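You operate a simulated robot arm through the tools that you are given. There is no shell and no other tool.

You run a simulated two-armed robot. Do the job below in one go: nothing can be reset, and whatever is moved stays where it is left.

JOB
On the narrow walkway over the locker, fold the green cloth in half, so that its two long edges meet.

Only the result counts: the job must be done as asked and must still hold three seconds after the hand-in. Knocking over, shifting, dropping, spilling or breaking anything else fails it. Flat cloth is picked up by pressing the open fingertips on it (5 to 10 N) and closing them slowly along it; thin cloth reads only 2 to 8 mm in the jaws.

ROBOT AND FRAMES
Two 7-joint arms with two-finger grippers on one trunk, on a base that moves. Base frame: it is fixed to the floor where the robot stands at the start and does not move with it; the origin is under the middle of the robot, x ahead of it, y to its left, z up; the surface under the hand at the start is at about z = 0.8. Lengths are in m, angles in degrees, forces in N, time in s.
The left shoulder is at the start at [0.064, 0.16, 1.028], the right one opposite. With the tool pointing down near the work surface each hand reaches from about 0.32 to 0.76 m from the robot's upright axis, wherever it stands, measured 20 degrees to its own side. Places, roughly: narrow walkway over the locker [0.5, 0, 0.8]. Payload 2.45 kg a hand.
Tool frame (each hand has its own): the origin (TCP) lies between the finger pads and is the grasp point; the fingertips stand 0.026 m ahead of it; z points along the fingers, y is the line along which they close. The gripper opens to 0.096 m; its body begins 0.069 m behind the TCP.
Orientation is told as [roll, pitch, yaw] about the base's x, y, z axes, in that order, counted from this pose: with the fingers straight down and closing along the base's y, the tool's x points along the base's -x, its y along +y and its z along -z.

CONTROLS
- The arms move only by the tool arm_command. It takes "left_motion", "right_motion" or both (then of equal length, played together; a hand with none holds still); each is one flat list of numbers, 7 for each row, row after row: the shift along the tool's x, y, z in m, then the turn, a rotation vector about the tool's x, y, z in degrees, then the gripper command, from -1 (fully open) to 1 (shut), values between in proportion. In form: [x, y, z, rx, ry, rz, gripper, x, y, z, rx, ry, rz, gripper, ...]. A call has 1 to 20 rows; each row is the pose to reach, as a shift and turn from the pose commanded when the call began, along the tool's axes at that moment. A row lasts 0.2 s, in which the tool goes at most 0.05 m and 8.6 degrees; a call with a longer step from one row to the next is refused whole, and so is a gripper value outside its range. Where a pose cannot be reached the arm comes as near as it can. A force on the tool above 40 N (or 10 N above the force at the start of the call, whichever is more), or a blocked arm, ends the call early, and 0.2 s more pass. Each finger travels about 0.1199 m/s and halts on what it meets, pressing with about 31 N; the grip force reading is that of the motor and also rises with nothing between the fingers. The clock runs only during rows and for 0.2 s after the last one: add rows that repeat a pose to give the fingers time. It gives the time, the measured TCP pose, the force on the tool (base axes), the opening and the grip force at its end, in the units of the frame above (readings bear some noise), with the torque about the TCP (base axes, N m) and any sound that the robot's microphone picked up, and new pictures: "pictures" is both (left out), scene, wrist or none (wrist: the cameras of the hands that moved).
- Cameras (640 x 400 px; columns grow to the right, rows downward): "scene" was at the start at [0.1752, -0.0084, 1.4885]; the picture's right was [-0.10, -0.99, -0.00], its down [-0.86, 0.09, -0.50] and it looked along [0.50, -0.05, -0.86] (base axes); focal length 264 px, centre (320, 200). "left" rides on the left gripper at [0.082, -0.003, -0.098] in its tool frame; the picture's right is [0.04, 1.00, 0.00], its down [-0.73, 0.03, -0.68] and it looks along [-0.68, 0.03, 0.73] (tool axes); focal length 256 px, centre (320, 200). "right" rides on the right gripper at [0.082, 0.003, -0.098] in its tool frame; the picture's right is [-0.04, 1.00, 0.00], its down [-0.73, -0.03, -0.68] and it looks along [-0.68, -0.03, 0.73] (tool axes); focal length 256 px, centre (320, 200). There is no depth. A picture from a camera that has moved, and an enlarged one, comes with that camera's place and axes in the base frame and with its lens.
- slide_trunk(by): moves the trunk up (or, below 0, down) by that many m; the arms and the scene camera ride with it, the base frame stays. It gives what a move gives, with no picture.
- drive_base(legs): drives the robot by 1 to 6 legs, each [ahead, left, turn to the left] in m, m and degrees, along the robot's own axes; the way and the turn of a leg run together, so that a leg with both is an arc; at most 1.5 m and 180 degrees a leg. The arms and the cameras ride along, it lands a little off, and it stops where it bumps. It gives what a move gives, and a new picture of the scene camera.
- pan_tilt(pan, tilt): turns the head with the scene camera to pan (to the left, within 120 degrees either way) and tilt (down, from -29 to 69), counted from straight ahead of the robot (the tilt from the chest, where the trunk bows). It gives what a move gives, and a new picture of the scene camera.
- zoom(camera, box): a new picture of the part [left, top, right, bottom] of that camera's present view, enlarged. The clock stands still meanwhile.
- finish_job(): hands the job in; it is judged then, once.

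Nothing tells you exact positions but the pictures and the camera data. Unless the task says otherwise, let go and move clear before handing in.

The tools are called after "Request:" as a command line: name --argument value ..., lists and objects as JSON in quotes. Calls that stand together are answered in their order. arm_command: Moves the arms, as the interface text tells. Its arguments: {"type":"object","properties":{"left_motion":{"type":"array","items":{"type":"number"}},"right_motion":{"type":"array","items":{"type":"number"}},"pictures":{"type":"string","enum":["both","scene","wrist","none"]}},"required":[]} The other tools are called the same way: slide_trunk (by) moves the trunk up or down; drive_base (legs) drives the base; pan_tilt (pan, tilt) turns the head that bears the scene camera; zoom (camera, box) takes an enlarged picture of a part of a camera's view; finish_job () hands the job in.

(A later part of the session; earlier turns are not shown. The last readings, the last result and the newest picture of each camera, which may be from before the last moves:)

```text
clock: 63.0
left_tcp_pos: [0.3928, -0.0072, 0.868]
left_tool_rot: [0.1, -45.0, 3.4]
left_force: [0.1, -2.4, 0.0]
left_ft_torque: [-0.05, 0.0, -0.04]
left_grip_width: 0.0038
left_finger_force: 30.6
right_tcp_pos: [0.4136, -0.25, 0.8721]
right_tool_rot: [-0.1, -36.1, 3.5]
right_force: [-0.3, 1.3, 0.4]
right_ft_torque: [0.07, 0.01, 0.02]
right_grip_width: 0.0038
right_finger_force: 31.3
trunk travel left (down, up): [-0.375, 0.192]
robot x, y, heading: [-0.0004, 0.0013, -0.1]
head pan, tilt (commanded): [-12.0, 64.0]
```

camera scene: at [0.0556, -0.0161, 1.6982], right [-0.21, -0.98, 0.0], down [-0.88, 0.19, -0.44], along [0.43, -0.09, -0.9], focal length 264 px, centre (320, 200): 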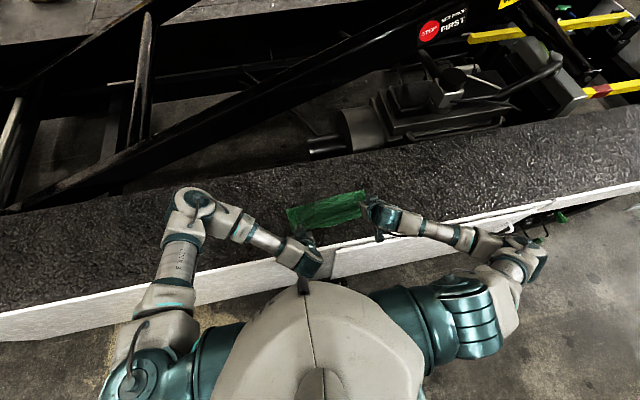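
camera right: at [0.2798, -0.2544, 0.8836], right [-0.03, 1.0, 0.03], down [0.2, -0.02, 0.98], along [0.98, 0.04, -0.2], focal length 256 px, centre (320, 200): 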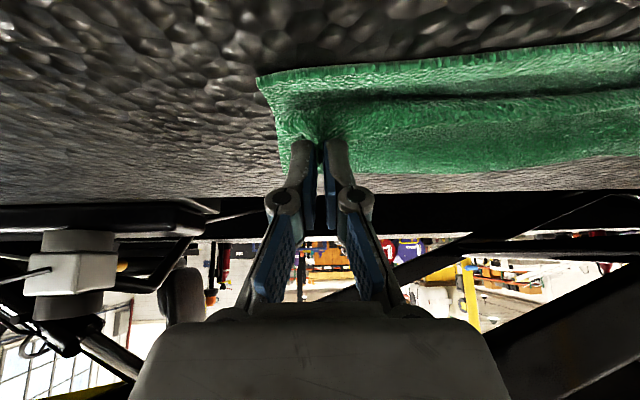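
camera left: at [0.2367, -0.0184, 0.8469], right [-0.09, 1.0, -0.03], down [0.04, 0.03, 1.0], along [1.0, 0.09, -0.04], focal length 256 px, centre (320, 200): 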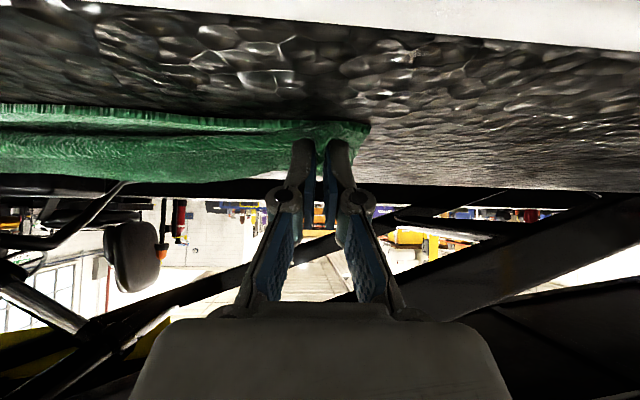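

Request:
arm_command --left_motion '[-0.0062, 0, -0.0062, 0, 0, 0, 1, -0.0124, 0, -0.0124, 0, 0, 0, 1, -0.0186, 0, -0.0186, 0, 0, 0, 1, -0.0247, 0, -0.0247, 0, 0, 0, 1, -0.0247, 0, -0.0247, 0, 0, 0, 1]' --right_motion '[-0.0052, 0, -0.0071, 0, 0, 0, 1, -0.0103, 0, -0.0142, 0, 0, 0, 1, -0.0155, 0, -0.0212, 0, 0, 0, 1, -0.0206, 0, -0.0283, 0, 0, 0, 1, -0.0206, 0, -0.0283, 0, 0, 0, 1]' --pictures "none"

Request:
slide_trunk --by -0.04

Request:
pan_tilt --pan -12 --tilt 64

Request:
zoom --camera "scene" --box '[270, 165, 400, 245]'

Request:
zoom --camera "left" --box '[120, 0, 440, 200]'

Request:
zoom --camera "right" --box '[200, 0, 520, 200]'

```text
clock: 64.2
left_tcp_pos: [0.3939, -0.006, 0.9005]
left_tool_rot: [0.1, -44.9, 3.4]
left_force: [0.2, -2.1, 0.4]
left_ft_torque: [-0.06, -0.01, -0.02]
left_grip_width: 0.0037
left_finger_force: 31.2
right_tcp_pos: [0.4125, -0.2492, 0.9079]
right_tool_rot: [0.0, -36.2, 3.4]
right_force: [0.2, 2.5, -0.1]
right_ft_torque: [0.1, 0.05, 0.0]
right_grip_width: 0.0035
right_finger_force: 31.3
trunk travel left (down, up): [-0.375, 0.192]
robot x, y, heading: [0.0011, 0.0018, 0.1]
head pan, tilt (commanded): [-12.0, 64.0]
```

```text
clock: 65.1
left_tcp_pos: [0.3921, -0.0056, 0.8614]
left_tool_rot: [0.0, -45.1, 3.4]
left_force: [0.3, -2.3, 0.2]
left_ft_torque: [-0.02, 0.0, -0.04]
left_grip_width: 0.0038
left_finger_force: 31.0
right_tcp_pos: [0.4129, -0.2499, 0.8681]
right_tool_rot: [0.1, -36.2, 3.4]
right_force: [0.1, 3.0, -0.2]
right_ft_torque: [0.08, 0.05, 0.02]
right_grip_width: 0.0038
right_finger_force: 30.7
trunk travel left (down, up): [-0.335, 0.232]
robot x, y, heading: [-0.0008, -0.0009, 0.1]
head pan, tilt (commanded): [-12.0, 64.0]
```

```text
clock: 65.7
left_tcp_pos: [0.3921, -0.0055, 0.8609]
left_tool_rot: [0.0, -45.0, 3.4]
left_force: [-0.5, -2.9, -0.4]
left_ft_torque: [-0.03, 0.02, -0.03]
left_grip_width: 0.0038
left_finger_force: 31.2
right_tcp_pos: [0.4145, -0.2494, 0.8672]
right_tool_rot: [0.0, -36.1, 3.4]
right_force: [-0.8, 2.0, 0.4]
right_ft_torque: [0.12, 0.0, 0.02]
right_grip_width: 0.0036
right_finger_force: 31.2
trunk travel left (down, up): [-0.335, 0.232]
robot x, y, heading: [0.0009, 0.0027, 0.2]
head pan, tilt (commanded): [-12.0, 64.0]
camera scene: at [0.0778, -0.0162, 1.6232], right [-0.21, -0.98, 0.0], down [-0.88, 0.19, -0.44], along [0.43, -0.09, -0.9], focal length 264 px, centre (320, 200)
```

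scene: 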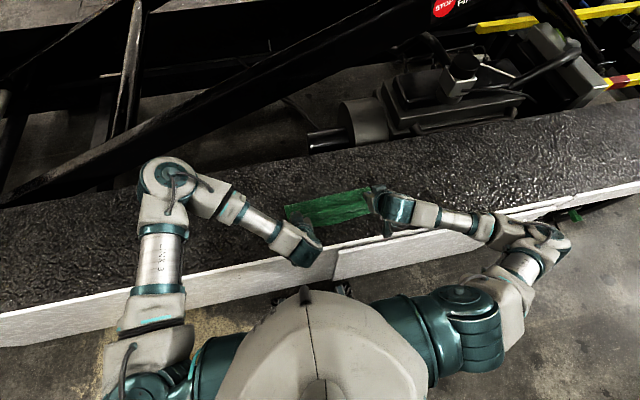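

```text
4.92 times, centred on (335, 205) of scene
camera zoom: at [0.0778, -0.0162, 1.6232], right [-0.21, -0.98, 0.0], down [-0.88, 0.19, -0.44], along [0.43, -0.09, -0.9], focal length 1297 px, centre (246, 175)
```

zoom: 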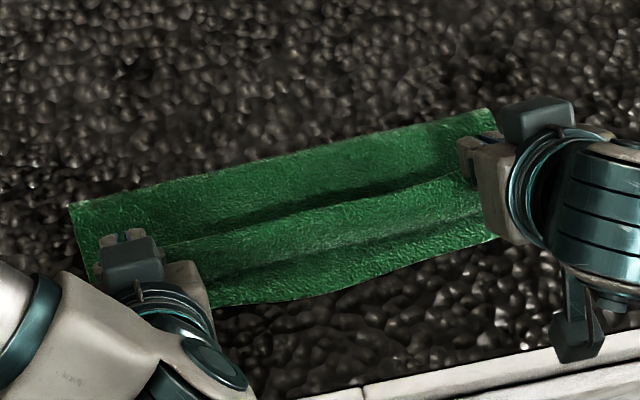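

```text
2.00 times, centred on (280, 100) of left
camera zoom: at [0.2662, -0.0171, 0.8718], right [-0.09, 1.0, -0.03], down [0.04, 0.03, 1.0], along [1.0, 0.09, -0.04], focal length 512 px, centre (400, 400)
```

zoom: 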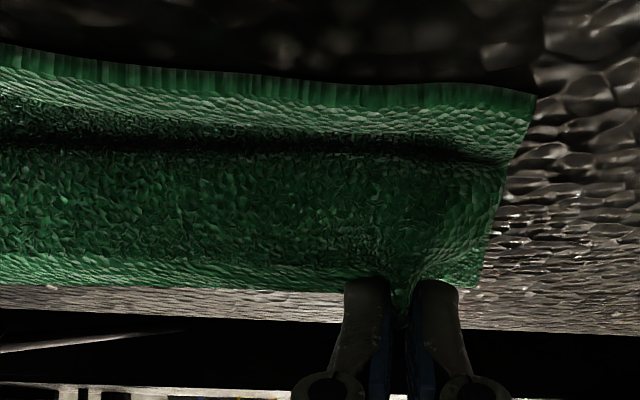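

```text
2.00 times, centred on (360, 100) of right
camera zoom: at [0.2891, -0.2543, 0.8991], right [-0.03, 1.0, 0.02], down [0.19, -0.02, 0.98], along [0.98, 0.03, -0.19], focal length 512 px, centre (240, 400)
```

zoom: 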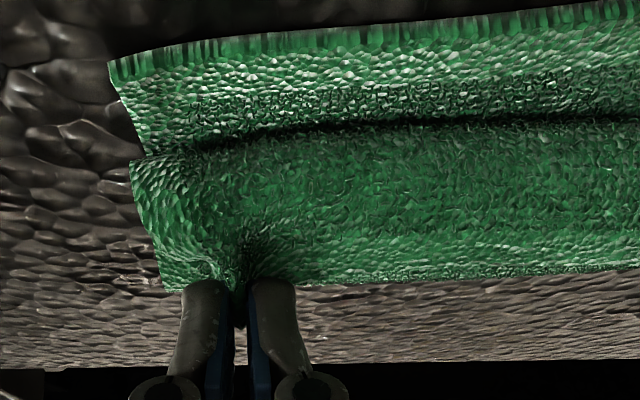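

The trunk is now at a workable height. I'll bring both hands diagonally down and back onto the near edge.

Request:
arm_command --left_motion '[0.0064, 0, -0.0007, 0, 0, 0, 1, 0.0127, 0, -0.0013, 0, 0, 0, 1, 0.0191, 0, -0.002, 0, 0, 0, 1, 0.0255, 0, -0.0027, 0, 0, 0, 1, 0.0318, 0, -0.0033, 0, 0, 0, 1, 0.0382, 0, -0.004, 0, 0, 0, 1, 0.0382, 0, -0.004, 0, 0, 0, 1]' --right_motion '[0.0073, 0, 0.0007, 0, 0, 0, 1, 0.0147, 0, 0.0014, 0, 0, 0, 1, 0.022, 0, 0.0021, 0, 0, 0, 1, 0.0293, 0, 0.0028, 0, 0, 0, 1, 0.0367, 0, 0.0035, 0, 0, 0, 1, 0.044, 0, 0.0042, 0, 0, 0, 1, 0.044, 0, 0.0042, 0, 0, 0, 1]'

Request:
zoom --camera "scene" --box '[270, 165, 400, 245]'

Request:
zoom --camera "left" --box '[180, 60, 420, 200]'

Request:
zoom --camera "right" --box '[240, 60, 480, 200]'

```text
clock: 67.3
left_tcp_pos: [0.3633, -0.0076, 0.8363]
left_tool_rot: [-0.1, -45.0, 3.4]
left_force: [0.3, -2.6, 1.7]
left_ft_torque: [-0.06, -0.04, -0.03]
left_grip_width: 0.0036
left_finger_force: 31.2
right_tcp_pos: [0.3794, -0.2518, 0.8388]
right_tool_rot: [0.2, -36.1, 3.3]
right_force: [1.9, 3.6, 2.5]
right_ft_torque: [0.15, -0.01, -0.02]
right_grip_width: 0.0035
right_finger_force: 30.8
trunk travel left (down, up): [-0.335, 0.232]
robot x, y, heading: [-0.0039, -0.0018, 0.0]
head pan, tilt (commanded): [-12.0, 64.0]
camera scene: at [0.0778, -0.016, 1.6233], right [-0.21, -0.98, 0.0], down [-0.88, 0.19, -0.44], along [0.43, -0.09, -0.9], focal length 264 px, centre (320, 200)
camera right: at [0.2561, -0.256, 0.8701], right [-0.03, 1.0, 0.02], down [0.19, -0.02, 0.98], along [0.98, 0.03, -0.19], focal length 256 px, centre (320, 200)
camera left: at [0.2365, -0.0182, 0.8471], right [-0.09, 1.0, -0.03], down [0.04, 0.03, 1.0], along [1.0, 0.09, -0.04], focal length 256 px, centre (320, 200)
```

scene: 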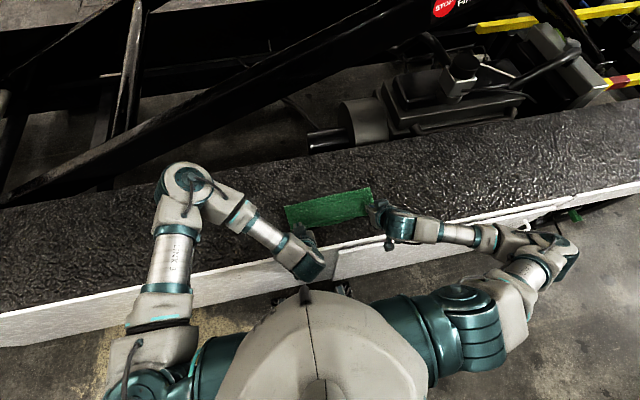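
right: 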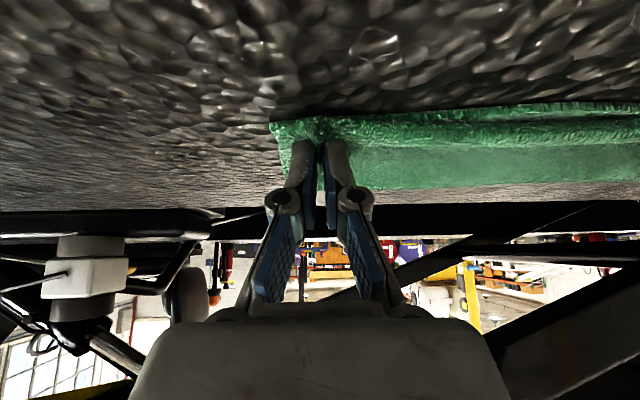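
left: 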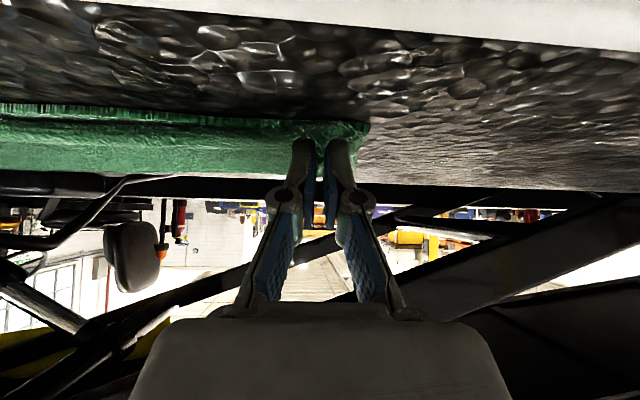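

```text
4.92 times, centred on (335, 205) of scene
camera zoom: at [0.0778, -0.016, 1.6233], right [-0.21, -0.98, 0.0], down [-0.88, 0.19, -0.44], along [0.43, -0.09, -0.9], focal length 1297 px, centre (246, 175)
```

zoom: 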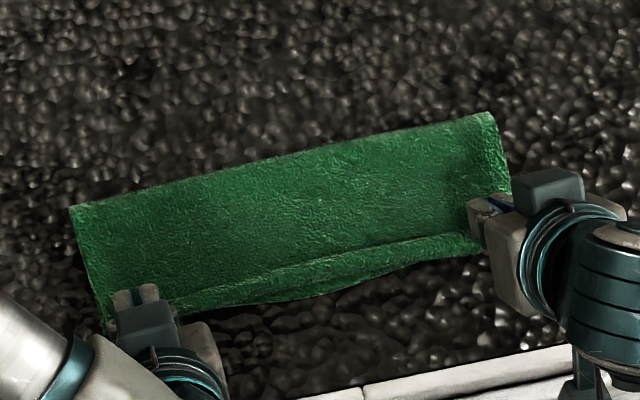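

```text
2.67 times, centred on (300, 130) of left
camera zoom: at [0.2365, -0.0182, 0.8471], right [-0.09, 1.0, -0.03], down [0.04, 0.03, 1.0], along [1.0, 0.09, -0.04], focal length 683 px, centre (373, 387)
```

zoom: 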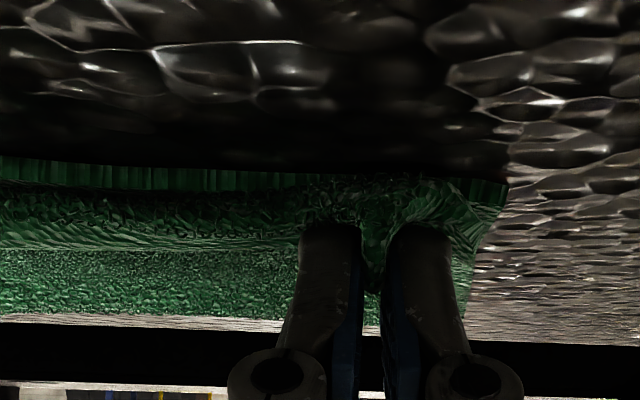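

```text
2.67 times, centred on (360, 130) of right
camera zoom: at [0.2561, -0.256, 0.8701], right [-0.03, 1.0, 0.02], down [0.19, -0.02, 0.98], along [0.98, 0.03, -0.19], focal length 683 px, centre (213, 387)
```

zoom: 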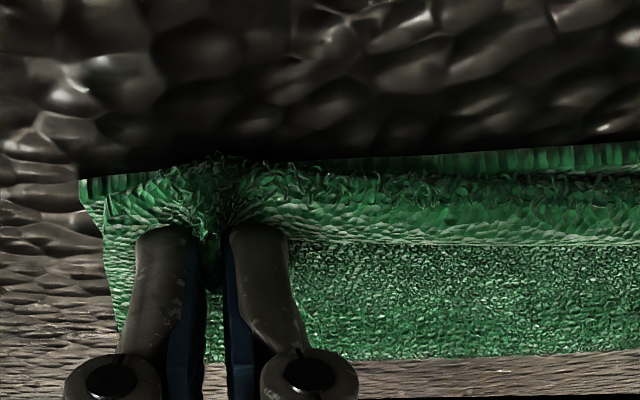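

The top edge now sits within about a centimetre of the near edge, with only a narrow strip turned up at the pads. I'll open the jaws slowly in place and see how it relaxes.

Request:
arm_command --left_motion '[0, 0, 0, 0, 0, 0, 0.95, 0, 0, 0, 0, 0, 0, 0.9, 0, 0, 0, 0, 0, 0, 0.82, 0, 0, 0, 0, 0, 0, 0.74, 0, 0, 0, 0, 0, 0, 0.66, 0, 0, 0, 0, 0, 0, 0.58, 0, 0, 0, 0, 0, 0, 0.5, 0, 0, 0, 0, 0, 0, 0.5]' --right_motion '[0, 0, 0, 0, 0, 0, 0.95, 0, 0, 0, 0, 0, 0, 0.9, 0, 0, 0, 0, 0, 0, 0.82, 0, 0, 0, 0, 0, 0, 0.74, 0, 0, 0, 0, 0, 0, 0.66, 0, 0, 0, 0, 0, 0, 0.58, 0, 0, 0, 0, 0, 0, 0.5, 0, 0, 0, 0, 0, 0, 0.5]'

Request:
zoom --camera "scene" --box '[270, 165, 400, 245]'

Request:
zoom --camera "left" --box '[180, 60, 420, 200]'

Request:
zoom --camera "right" --box '[240, 60, 480, 200]'

```text
clock: 69.1
left_tcp_pos: [0.3627, -0.0079, 0.8365]
left_tool_rot: [0.0, -45.0, 3.3]
left_force: [-0.1, 0.9, 1.1]
left_ft_torque: [0.02, -0.03, -0.02]
left_grip_width: 0.0234
left_finger_force: 0.1
right_tcp_pos: [0.3795, -0.251, 0.8384]
right_tool_rot: [0.0, -36.1, 3.4]
right_force: [-0.8, -1.3, 0.8]
right_ft_torque: [-0.05, 0.01, 0.0]
right_grip_width: 0.0235
right_finger_force: 0.0
trunk travel left (down, up): [-0.335, 0.232]
robot x, y, heading: [-0.0007, -0.0005, 0.3]
head pan, tilt (commanded): [-12.0, 64.0]
camera scene: at [0.0775, -0.0161, 1.6232], right [-0.21, -0.98, 0.0], down [-0.88, 0.19, -0.44], along [0.43, -0.09, -0.9], focal length 264 px, centre (320, 200)
camera right: at [0.256, -0.2563, 0.87], right [-0.03, 1.0, 0.02], down [0.19, -0.02, 0.98], along [0.98, 0.03, -0.19], focal length 256 px, centre (320, 200)
camera left: at [0.2364, -0.0182, 0.847], right [-0.09, 1.0, -0.03], down [0.04, 0.03, 1.0], along [1.0, 0.09, -0.04], focal length 256 px, centre (320, 200)
```

scene: 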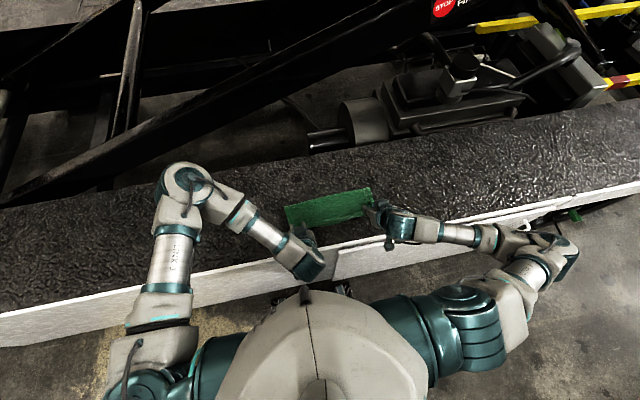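
right: 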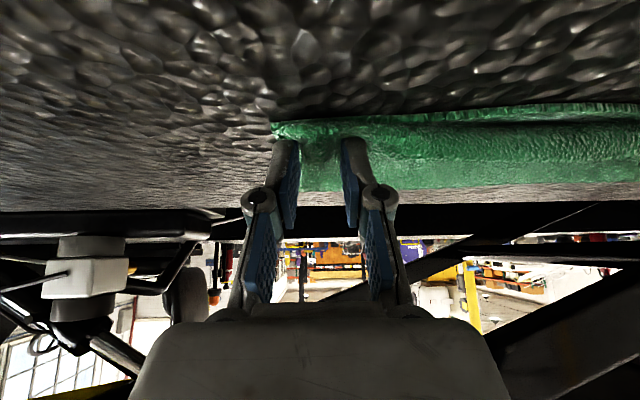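
left: 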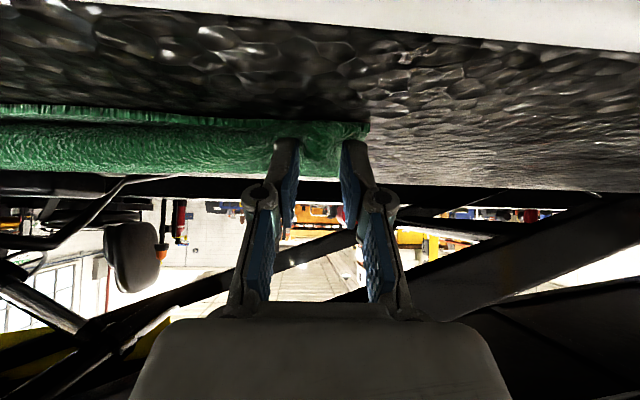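

```text
4.92 times, centred on (335, 205) of scene
camera zoom: at [0.0775, -0.0161, 1.6232], right [-0.21, -0.98, 0.0], down [-0.88, 0.19, -0.44], along [0.43, -0.09, -0.9], focal length 1297 px, centre (246, 175)
```

zoom: 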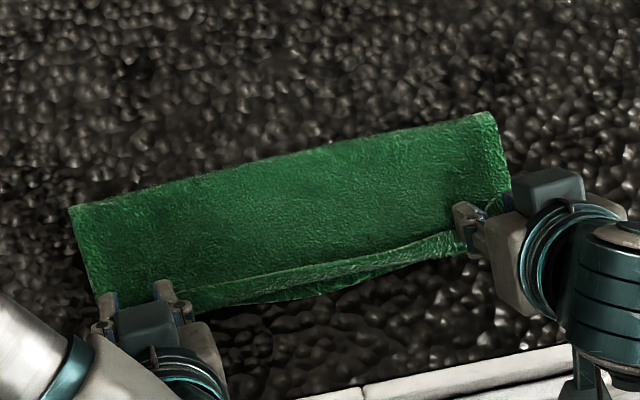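

```text
2.67 times, centred on (300, 130) of left
camera zoom: at [0.2364, -0.0182, 0.847], right [-0.09, 1.0, -0.03], down [0.04, 0.03, 1.0], along [1.0, 0.09, -0.04], focal length 683 px, centre (373, 387)
```

zoom: 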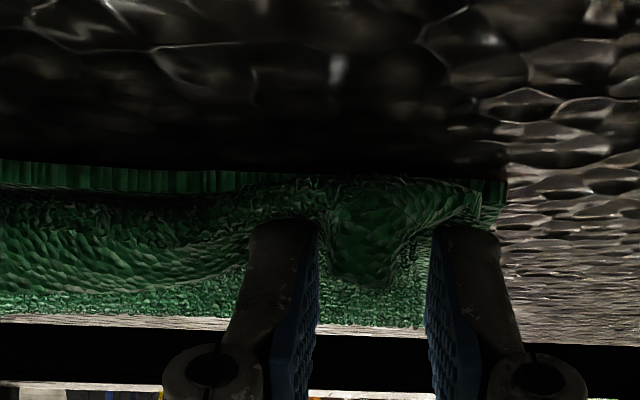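

```text
2.67 times, centred on (360, 130) of right
camera zoom: at [0.256, -0.2563, 0.87], right [-0.03, 1.0, 0.02], down [0.19, -0.02, 0.98], along [0.98, 0.03, -0.19], focal length 683 px, centre (213, 387)
```

zoom: 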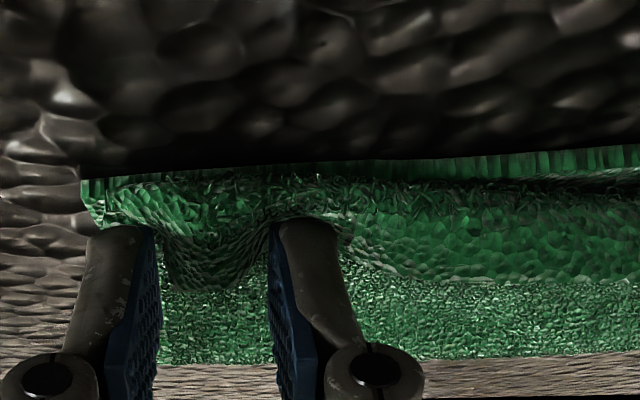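

After release the edge strip stands up about 1 to 1.5 cm along the near edge. I'll back the fingers out along their own direction and then up to see the whole fold.

Request:
arm_command --left_motion '[0, 0, -0.006, 0, 0, 0, 0.5, 0, 0, -0.012, 0, 0, 0, 0.5, 0, 0, -0.02, 0, 0, 0, 0.5, 0, 0, -0.03, 0, 0, 0, 0.5, -0.02, 0, -0.045, 0, 0, 0, 0.5, -0.045, 0, -0.07, 0, 0, 0, 0.5, -0.07, 0, -0.095, 0, 0, 0, 0.5, -0.07, 0, -0.095, 0, 0, 0, 0.5]' --right_motion '[0, 0, -0.006, 0, 0, 0, 0.5, 0, 0, -0.012, 0, 0, 0, 0.5, 0, 0, -0.02, 0, 0, 0, 0.5, 0, 0, -0.03, 0, 0, 0, 0.5, -0.02, 0, -0.05, 0, 0, 0, 0.5, -0.04, 0, -0.075, 0, 0, 0, 0.5, -0.06, 0, -0.1, 0, 0, 0, 0.5, -0.06, 0, -0.1, 0, 0, 0, 0.5]'

Request:
zoom --camera "scene" --box '[270, 165, 400, 245]'

Request:
zoom --camera "left" --box '[0, 0, 480, 200]'

Request:
zoom --camera "right" --box '[200, 0, 640, 200]'

```text
clock: 70.9
left_tcp_pos: [0.3493, -0.0098, 0.9542]
left_tool_rot: [0.1, -44.8, 3.3]
left_force: [0.3, 0.2, -0.2]
left_ft_torque: [-0.01, -0.02, -0.03]
left_grip_width: 0.0241
left_finger_force: 0.1
right_tcp_pos: [0.4106, -0.2561, 0.9483]
right_tool_rot: [0.2, -36.0, 3.5]
right_force: [0.1, -1.2, -0.9]
right_ft_torque: [0.03, -0.02, 0.01]
right_grip_width: 0.0245
right_finger_force: 0.0
right hand out of reach, approached as far as the arm can: row 3, 4, 5, 6, 7, 8
trunk travel left (down, up): [-0.335, 0.232]
robot x, y, heading: [-0.0021, -0.0004, 0.0]
head pan, tilt (commanded): [-12.0, 64.0]
camera scene: at [0.0783, -0.016, 1.6231], right [-0.21, -0.98, 0.0], down [-0.88, 0.19, -0.43], along [0.43, -0.09, -0.9], focal length 264 px, centre (320, 200)
camera right: at [0.286, -0.2606, 0.9796], right [-0.03, 1.0, 0.02], down [0.2, -0.02, 0.98], along [0.98, 0.03, -0.2], focal length 256 px, centre (320, 200)
camera left: at [0.2219, -0.0204, 0.9656], right [-0.09, 1.0, -0.03], down [0.04, 0.03, 1.0], along [1.0, 0.09, -0.04], focal length 256 px, centre (320, 200)
```

scene: 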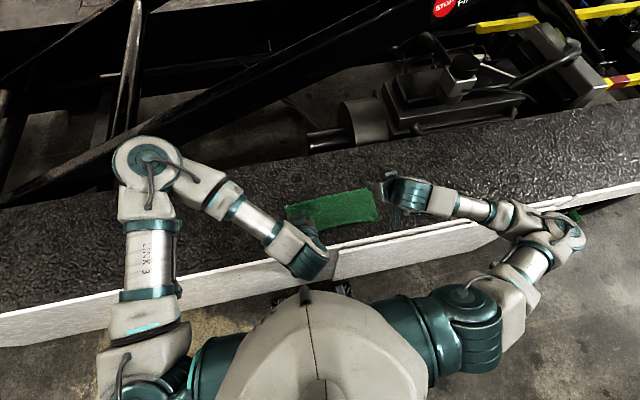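
right: 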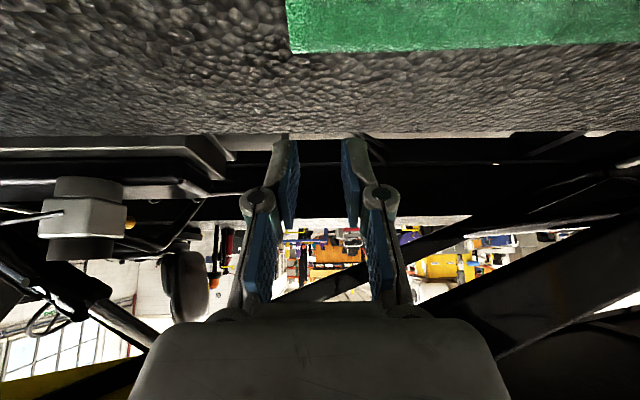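
left: 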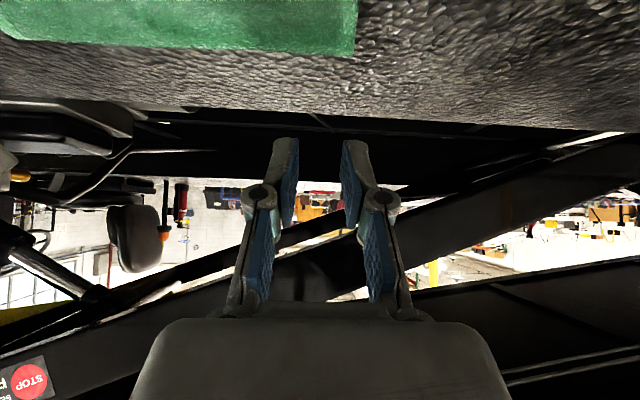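

```text
4.92 times, centred on (335, 205) of scene
camera zoom: at [0.0783, -0.016, 1.6231], right [-0.21, -0.98, 0.0], down [-0.88, 0.19, -0.43], along [0.43, -0.09, -0.9], focal length 1297 px, centre (246, 175)
```

zoom: 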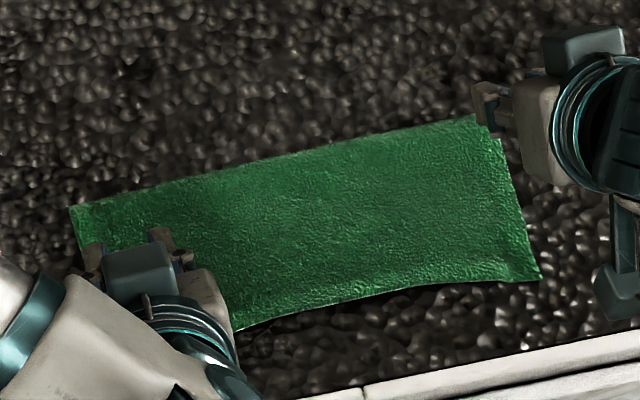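

```text
1.33 times, centred on (240, 100) of left
camera zoom: at [0.2219, -0.0204, 0.9656], right [-0.09, 1.0, -0.03], down [0.04, 0.03, 1.0], along [1.0, 0.09, -0.04], focal length 341 px, centre (427, 333)
```

zoom: 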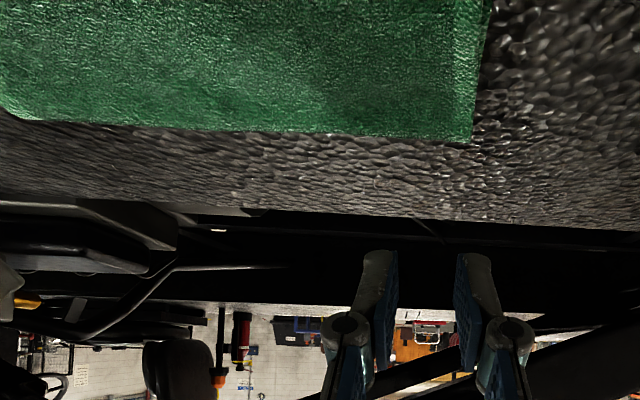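

```text
1.45 times, centred on (420, 100) of right
camera zoom: at [0.286, -0.2606, 0.9796], right [-0.03, 1.0, 0.02], down [0.2, -0.02, 0.98], along [0.98, 0.03, -0.2], focal length 372 px, centre (174, 346)
```

zoom: 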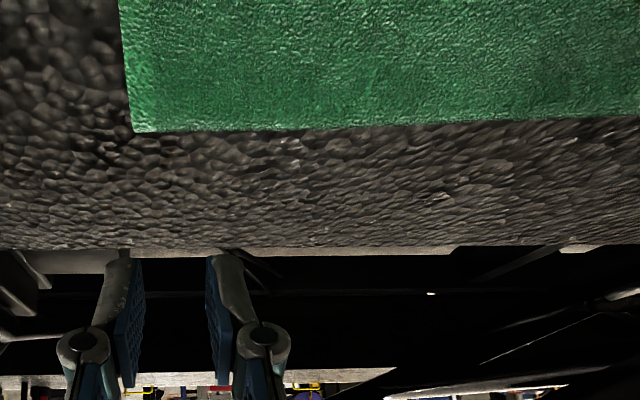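

Backing out flipped the strip outward by itself, and the top layer now lies flat. It overshoots the near edge by about 2 cm, and by 4 cm at the right corner. I'll set the hands upright and get a clear look.

Request:
arm_command --left_motion '[0, 0, 0, 0, 7.5, 0, 0.25, 0, 0, 0, 0, 15, 0, 0.25, 0, 0, 0, 0, 22.5, 0, 0.25, 0, 0, 0, 0, 30, 0, 0.25, 0, 0.02, 0, 0, 37.5, 0, 0.25, 0, 0.04, 0, 0, 45, 0, 0.25, 0, 0.04, 0, 0, 45, 0, 0.25]' --right_motion '[0, 0, 0, 0, 6, 0, 0.25, 0, 0, 0, 0, 12, 0, 0.25, 0, 0, 0, 0, 18, 0, 0.25, 0, 0, 0, 0, 24, 0, 0.25, 0, -0.02, 0, 0, 30, 0, 0.25, 0, -0.04, 0, 0, 36, 0, 0.25, 0, -0.04, 0, 0, 36, 0, 0.25]'

Request:
zoom --camera "scene" --box '[270, 165, 400, 245]'

Request:
zoom --camera "left" --box '[0, 0, 480, 300]'

Request:
zoom --camera "right" --box '[160, 0, 640, 300]'

```text
clock: 72.5
left_tcp_pos: [0.3437, 0.0298, 0.9539]
left_tool_rot: [0.1, 0.0, 3.4]
left_force: [-0.2, 0.4, -0.6]
left_ft_torque: [0.04, 0.01, -0.02]
left_grip_width: 0.036
left_finger_force: 0.1
right_tcp_pos: [0.4089, -0.2973, 0.9487]
right_tool_rot: [0.1, 0.1, 3.4]
right_force: [-0.2, 0.2, 0.3]
right_ft_torque: [0.04, -0.02, 0.03]
right_grip_width: 0.0358
right_finger_force: 0.0
trunk travel left (down, up): [-0.335, 0.232]
robot x, y, heading: [0.0005, 0.0013, -0.6]
head pan, tilt (commanded): [-12.0, 64.0]
camera scene: at [0.0787, -0.0144, 1.6232], right [-0.21, -0.98, 0.0], down [-0.88, 0.19, -0.44], along [0.43, -0.09, -0.9], focal length 264 px, centre (320, 200)
camera right: at [0.3282, -0.2996, 1.0475], right [-0.02, 1.0, 0.0], down [0.73, 0.01, 0.68], along [0.68, 0.01, -0.73], focal length 256 px, centre (320, 200)
camera left: at [0.2625, 0.0233, 1.0514], right [-0.1, 1.0, 0.0], down [0.73, 0.07, 0.68], along [0.67, 0.07, -0.74], focal length 256 px, centre (320, 200)
```

scene: 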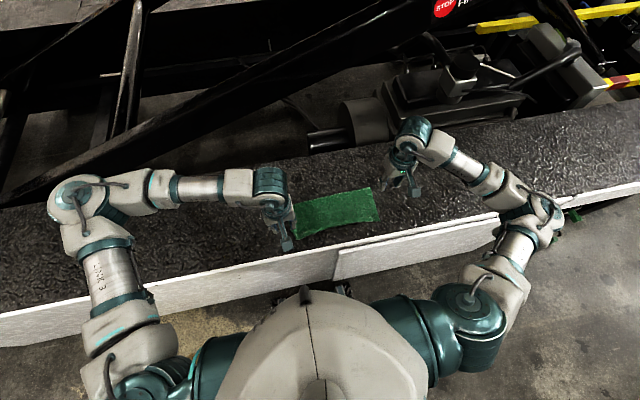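
right: 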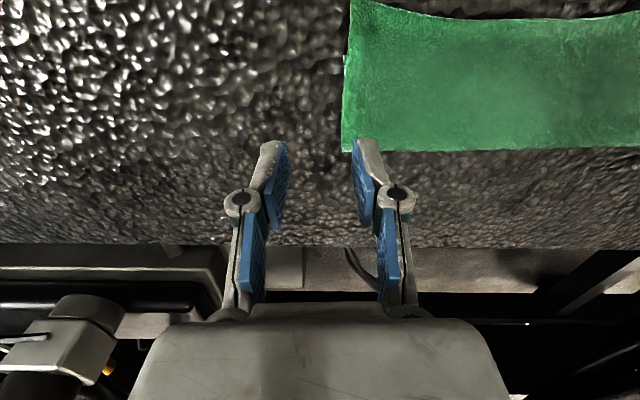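
left: 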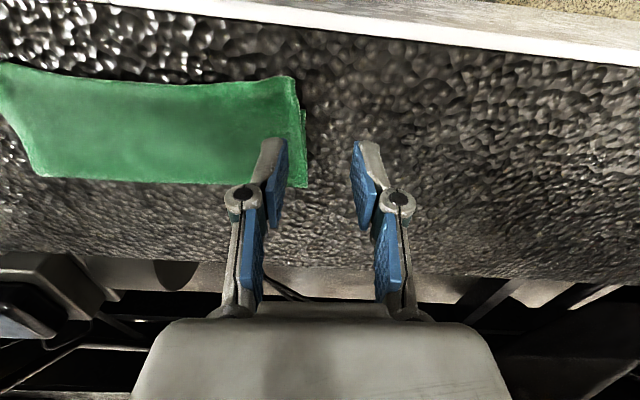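

```text
4.92 times, centred on (335, 205) of scene
camera zoom: at [0.0787, -0.0144, 1.6232], right [-0.21, -0.98, 0.0], down [-0.88, 0.19, -0.44], along [0.43, -0.09, -0.9], focal length 1297 px, centre (246, 175)
```

zoom: 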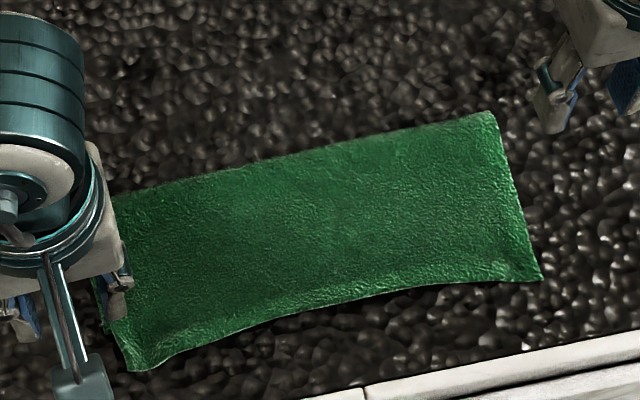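

```text
1.33 times, centred on (240, 150) of left
camera zoom: at [0.2625, 0.0233, 1.0514], right [-0.1, 1.0, 0.0], down [0.73, 0.07, 0.68], along [0.67, 0.07, -0.74], focal length 341 px, centre (427, 267)
```

zoom: 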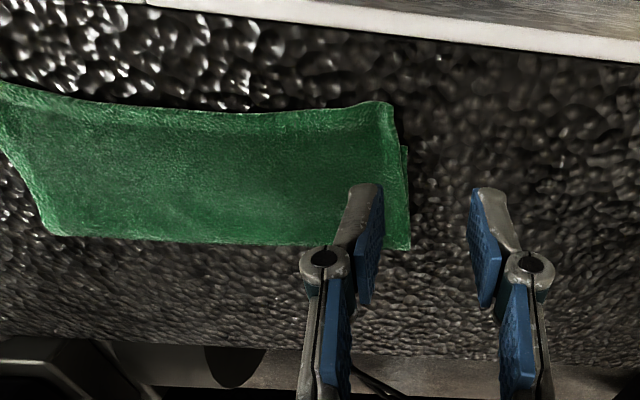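

```text
1.33 times, centred on (400, 150) of right
camera zoom: at [0.3282, -0.2996, 1.0475], right [-0.02, 1.0, 0.0], down [0.73, 0.01, 0.68], along [0.68, 0.01, -0.73], focal length 341 px, centre (213, 267)
```

zoom: 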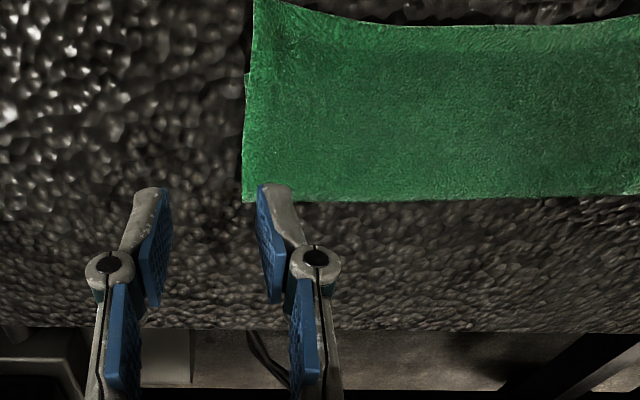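

The fold itself is neat, but the fold line lies about 1.7 cm too near, so the top layer overshoots by 2 to 4 cm. Since the top edge is already turned over, I can re-pinch its corners upright, lift, re-lay the fold farther out and put the edge down exactly on the near edge. I'll move over those corners now.

Request:
arm_command --left_motion '[-0.0004, -0.0059, 0, 0, 0, 0, 0.25, -0.0009, -0.0118, 0, 0, 0, 0, 0.25, -0.0018, -0.0236, 0.01, 0, 0, 0, 0.25, -0.0026, -0.0353, 0.03, 0, 0, 0, 0.25, -0.0035, -0.0471, 0.055, 0, 0, 0, 0.25, -0.0035, -0.0471, 0.084, 0, 0, 0, 0.25, -0.0035, -0.0471, 0.084, 0, 0, 0, 0.25]' --right_motion '[0.008, 0.0076, 0, 0, 0, 0, 0.25, 0.016, 0.0152, 0, 0, 0, 0, 0.25, 0.0268, 0.0254, 0.01, 0, 0, 0, 0.25, 0.0376, 0.0356, 0.03, 0, 0, 0, 0.25, 0.0483, 0.0457, 0.055, 0, 0, 0, 0.25, 0.0483, 0.0457, 0.079, 0, 0, 0, 0.25, 0.0483, 0.0457, 0.079, 0, 0, 0, 0.25]'

Request:
zoom --camera "left" --box '[200, 20, 440, 170]'

Request:
zoom --camera "right" --box '[200, 20, 440, 170]'

```text
clock: 74.1
left_tcp_pos: [0.348, -0.0166, 0.8696]
left_tool_rot: [0.1, 0.0, 3.4]
left_force: [-0.7, 0.5, -0.3]
left_ft_torque: [0.0, 0.03, -0.04]
left_grip_width: 0.036
left_finger_force: 0.0
right_tcp_pos: [0.3603, -0.2531, 0.8687]
right_tool_rot: [0.0, -0.1, 3.4]
right_force: [0.1, 1.4, -0.5]
right_ft_torque: [0.02, 0.03, -0.01]
right_grip_width: 0.0361
right_finger_force: 0.1
trunk travel left (down, up): [-0.335, 0.232]
robot x, y, heading: [-0.0002, -0.0004, -0.1]
head pan, tilt (commanded): [-12.0, 64.0]
camera scene: at [0.0784, -0.0156, 1.6232], right [-0.21, -0.98, 0.0], down [-0.88, 0.19, -0.44], along [0.43, -0.09, -0.9], focal length 264 px, centre (320, 200)
camera right: at [0.2775, -0.2561, 0.9673], right [-0.02, 1.0, 0.0], down [0.73, 0.01, 0.68], along [0.68, 0.01, -0.73], focal length 256 px, centre (320, 200)
camera left: at [0.2669, -0.0239, 0.9665], right [-0.1, 1.0, 0.0], down [0.73, 0.07, 0.68], along [0.68, 0.07, -0.73], focal length 256 px, centre (320, 200)
```

scene: 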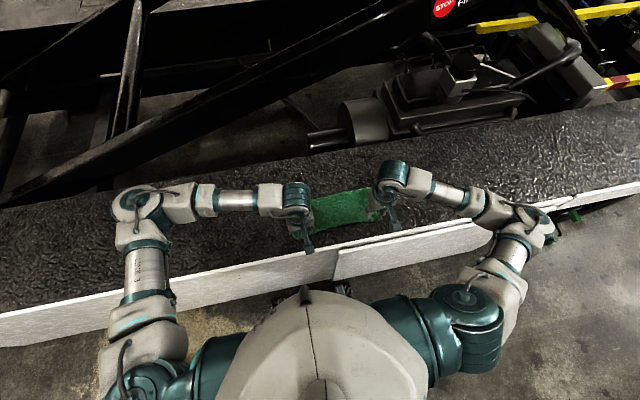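
right: 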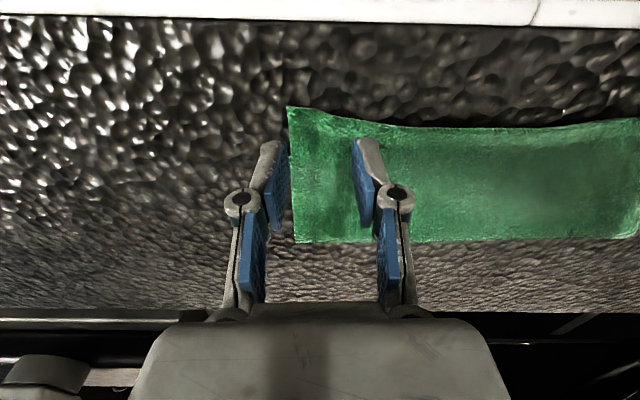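
left: 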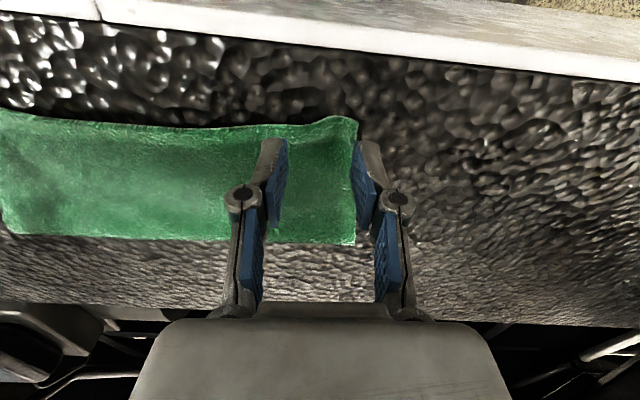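

```text
2.67 times, centred on (320, 95) of left
camera zoom: at [0.2669, -0.0239, 0.9665], right [-0.1, 1.0, 0.0], down [0.73, 0.07, 0.68], along [0.68, 0.07, -0.73], focal length 683 px, centre (320, 480)
```

zoom: 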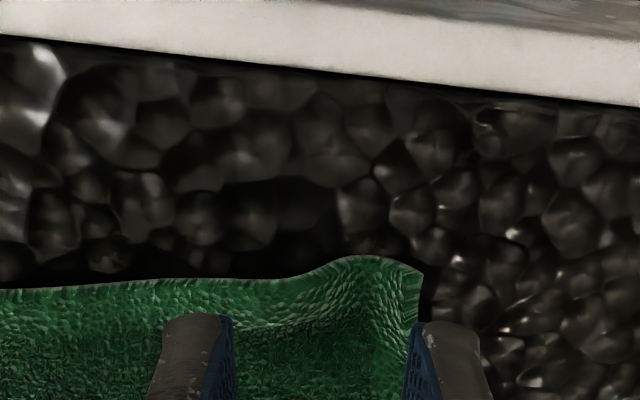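

```text
2.67 times, centred on (320, 95) of right
camera zoom: at [0.2775, -0.2561, 0.9673], right [-0.02, 1.0, 0.0], down [0.73, 0.01, 0.68], along [0.68, 0.01, -0.73], focal length 683 px, centre (320, 480)
```

zoom: 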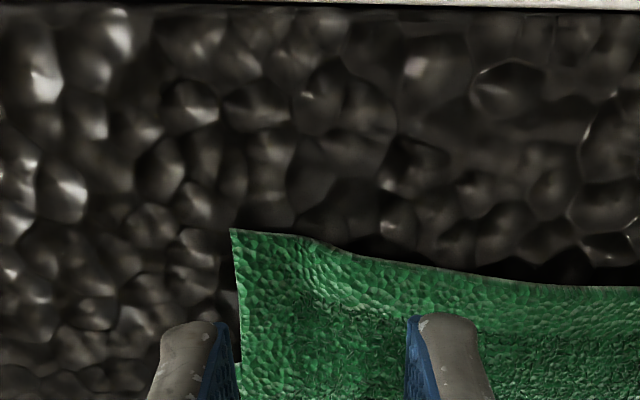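

Request:
arm_command --left_motion '[0.001, 0.0035, 0.01, 0, 0, 0, 0.25, 0.001, 0.0035, 0.02, 0, 0, 0, 0.25, 0.001, 0.0035, 0.03, 0, 0, 0, 0.25, 0.001, 0.0035, 0.037, 0, 0, 0, 0.25, 0.001, 0.0035, 0.0405, 0, 0, 0, 0.25, 0.001, 0.0035, 0.0405, 0, 0, 0, 0.25]' --right_motion '[0.004, 0, 0.01, 0, 0, 0, 0.25, 0.004, 0, 0.02, 0, 0, 0, 0.25, 0.004, 0, 0.03, 0, 0, 0, 0.25, 0.004, 0, 0.037, 0, 0, 0, 0.25, 0.004, 0, 0.04, 0, 0, 0, 0.25, 0.004, 0, 0.04, 0, 0, 0, 0.25]' --pictures "wrist"

Request:
zoom --camera "left" --box '[220, 100, 420, 225]'

Request:
zoom --camera "right" --box '[220, 100, 420, 225]'

```text
clock: 75.5
left_tcp_pos: [0.3477, -0.0138, 0.83]
left_tool_rot: [0.0, 0.0, 3.4]
left_force: [-1.3, 0.3, 1.4]
left_ft_torque: [0.02, 0.04, -0.05]
left_grip_width: 0.0361
left_finger_force: 0.5
right_tcp_pos: [0.3576, -0.2544, 0.8284]
right_tool_rot: [0.0, -0.2, 3.4]
right_force: [1.0, -1.6, 5.2]
right_ft_torque: [-0.01, -0.02, -0.04]
right_grip_width: 0.0363
right_finger_force: 0.3
trunk travel left (down, up): [-0.335, 0.232]
robot x, y, heading: [-0.0007, 0.0025, 0.2]
head pan, tilt (commanded): [-12.0, 64.0]
camera right: at [0.2741, -0.2564, 0.9272], right [-0.02, 1.0, 0.0], down [0.73, 0.01, 0.68], along [0.68, 0.01, -0.73], focal length 256 px, centre (320, 200)
camera left: at [0.2668, -0.0209, 0.9268], right [-0.1, 1.0, 0.0], down [0.73, 0.07, 0.68], along [0.68, 0.07, -0.73], focal length 256 px, centre (320, 200)
```

right: 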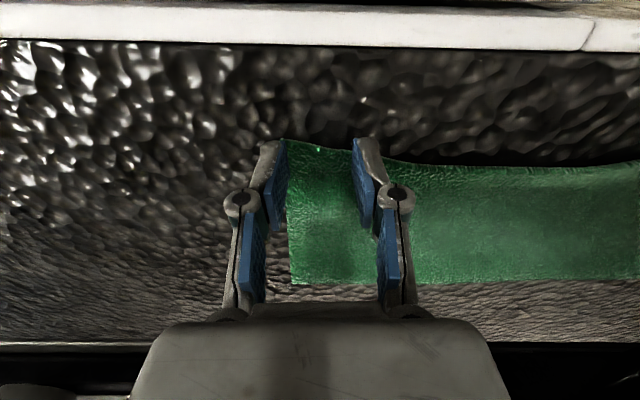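
left: 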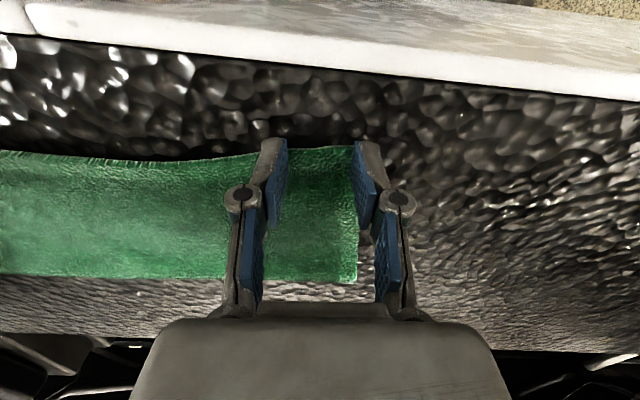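

```text
3.20 times, centred on (320, 162) of left
camera zoom: at [0.2668, -0.0209, 0.9268], right [-0.1, 1.0, 0.0], down [0.73, 0.07, 0.68], along [0.68, 0.07, -0.73], focal length 819 px, centre (320, 320)
```

zoom: 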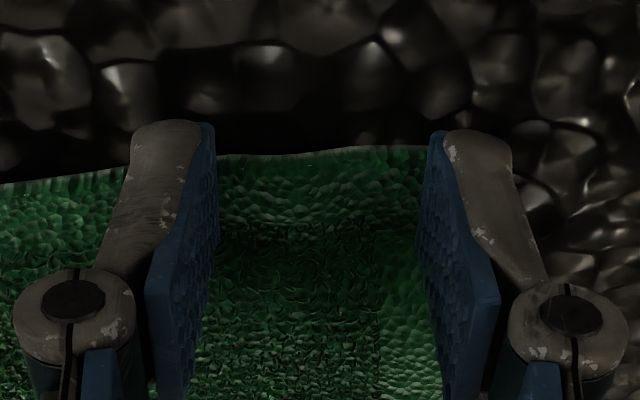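

```text
3.20 times, centred on (320, 162) of right
camera zoom: at [0.2741, -0.2564, 0.9272], right [-0.02, 1.0, 0.0], down [0.73, 0.01, 0.68], along [0.68, 0.01, -0.73], focal length 819 px, centre (320, 320)
```

zoom: 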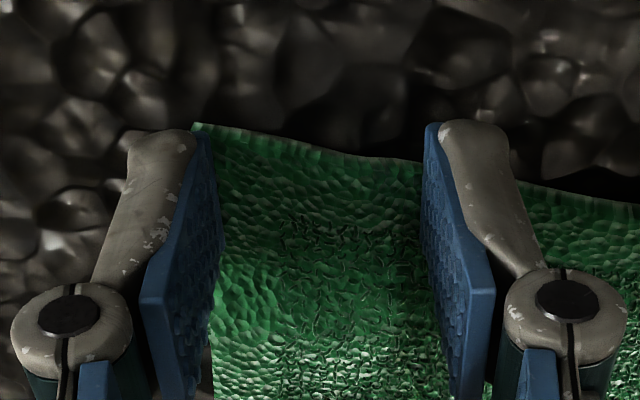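

Good overlap on the turned-over edge. I'll press a bit more and close slowly.

Request:
arm_command --left_motion '[0, 0, 0.0012, 0, 0, 0, 0.25, 0, 0, 0.0012, 0, 0, 0, 0.29, 0, 0, 0.0011, 0, 0, 0, 0.34, 0, 0, 0.001, 0, 0, 0, 0.39, 0, 0, 0.0009, 0, 0, 0, 0.44, 0, 0, 0.0007, 0, 0, 0, 0.49, 0, 0, 0.0006, 0, 0, 0, 0.54]' --right_motion '[0, 0, 0.0005, 0, 0, 0, 0.25, 0, 0, 0.0004, 0, 0, 0, 0.29, 0, 0, 0.0003, 0, 0, 0, 0.34, 0, 0, 0.0002, 0, 0, 0, 0.39, 0, 0, 0.0001, 0, 0, 0, 0.44, 0, 0, 0, 0, 0, 0, 0.49, 0, 0, -0.0002, 0, 0, 0, 0.54]' --pictures "none"

Request:
zoom --camera "left" --box '[220, 100, 420, 225]'

Request:
zoom --camera "right" --box '[220, 100, 420, 225]'

```text
clock: 77.1
left_tcp_pos: [0.3488, -0.0125, 0.8283]
left_tool_rot: [0.0, 0.0, 3.3]
left_force: [0.8, -1.1, 9.5]
left_ft_torque: [-0.05, -0.08, 0.03]
left_grip_width: 0.0214
left_finger_force: 0.2
right_tcp_pos: [0.3554, -0.2553, 0.829]
right_tool_rot: [0.1, 0.0, 3.5]
right_force: [2.5, 0.9, 7.3]
right_ft_torque: [0.09, -0.07, -0.01]
right_grip_width: 0.0219
right_finger_force: 0.0
trunk travel left (down, up): [-0.335, 0.232]
robot x, y, heading: [0.0009, -0.004, 0.1]
head pan, tilt (commanded): [-12.0, 64.0]
```

```text
3.20 times, centred on (320, 162) of left
camera zoom: at [0.2668, -0.0208, 0.9261], right [-0.1, 1.0, 0.0], down [0.73, 0.07, 0.68], along [0.68, 0.07, -0.73], focal length 819 px, centre (320, 320)
```

zoom: 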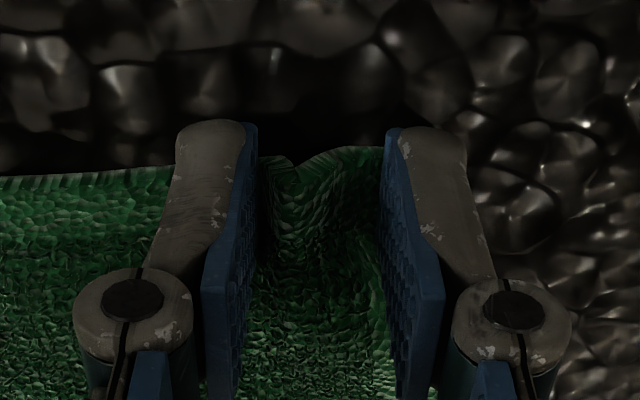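

```text
3.20 times, centred on (320, 162) of right
camera zoom: at [0.2734, -0.2565, 0.9273], right [-0.02, 1.0, 0.0], down [0.73, 0.01, 0.68], along [0.68, 0.01, -0.73], focal length 819 px, centre (320, 320)
```

zoom: 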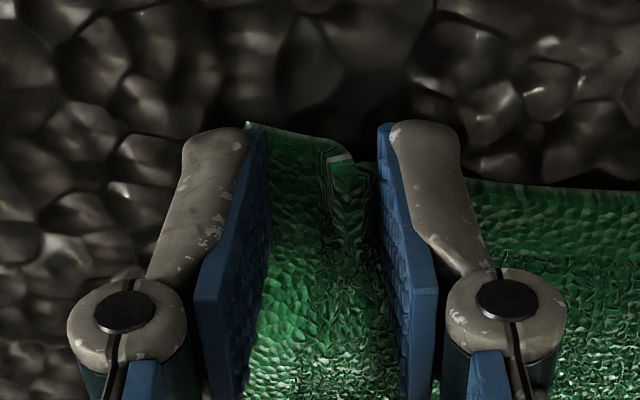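

Rucks are forming at both corners, so I'll finish closing.

Request:
arm_command --left_motion '[0, 0, -0.0002, 0, 0, 0, 0.56, 0, 0, -0.0004, 0, 0, 0, 0.62, 0, 0, -0.0006, 0, 0, 0, 0.68, 0, 0, -0.0009, 0, 0, 0, 0.74, 0, 0, -0.0011, 0, 0, 0, 0.8, 0, 0, -0.0013, 0, 0, 0, 0.86, 0, 0, -0.0015, 0, 0, 0, 0.92, 0, 0, -0.0017, 0, 0, 0, 0.98, 0, 0, -0.0018, 0, 0, 0, 1.0, 0, 0, -0.0018, 0, 0, 0, 1.0, 0, 0, -0.0018, 0, 0, 0, 1.0]' --right_motion '[0, 0, 0.0002, 0, 0, 0, 0.56, 0, 0, 0, 0, 0, 0, 0.62, 0, 0, -0.0002, 0, 0, 0, 0.68, 0, 0, -0.0005, 0, 0, 0, 0.74, 0, 0, -0.0007, 0, 0, 0, 0.8, 0, 0, -0.0009, 0, 0, 0, 0.86, 0, 0, -0.0011, 0, 0, 0, 0.92, 0, 0, -0.0013, 0, 0, 0, 0.98, 0, 0, -0.0014, 0, 0, 0, 1.0, 0, 0, -0.0014, 0, 0, 0, 1.0, 0, 0, -0.0014, 0, 0, 0, 1.0]' --pictures "wrist"

```text
clock: 79.5
left_tcp_pos: [0.3479, -0.0122, 0.8297]
left_tool_rot: [-0.2, 0.0, 3.4]
left_force: [-0.1, -2.9, 0.5]
left_ft_torque: [-0.11, 0.0, -0.03]
left_grip_width: 0.0034
left_finger_force: 30.9
right_tcp_pos: [0.3572, -0.2535, 0.8315]
right_tool_rot: [0.0, -0.1, 3.4]
right_force: [0.1, 4.6, 1.2]
right_ft_torque: [0.12, 0.01, 0.05]
right_grip_width: 0.003
right_finger_force: 31.1
trunk travel left (down, up): [-0.335, 0.232]
robot x, y, heading: [0.0012, -0.0027, 0.1]
head pan, tilt (commanded): [-12.0, 64.0]
camera right: at [0.2742, -0.2563, 0.9292], right [-0.02, 1.0, 0.0], down [0.73, 0.01, 0.68], along [0.68, 0.01, -0.73], focal length 256 px, centre (320, 200)
camera left: at [0.267, -0.0206, 0.9275], right [-0.1, 1.0, 0.0], down [0.73, 0.07, 0.68], along [0.68, 0.07, -0.73], focal length 256 px, centre (320, 200)
```

right: 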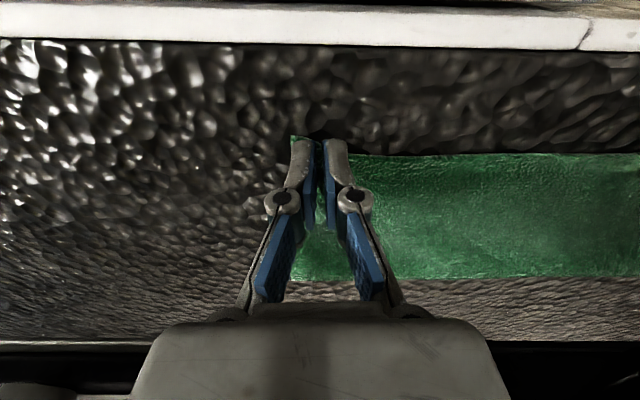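
left: 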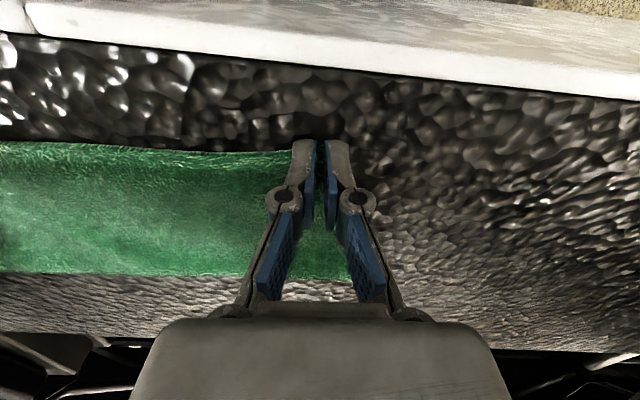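

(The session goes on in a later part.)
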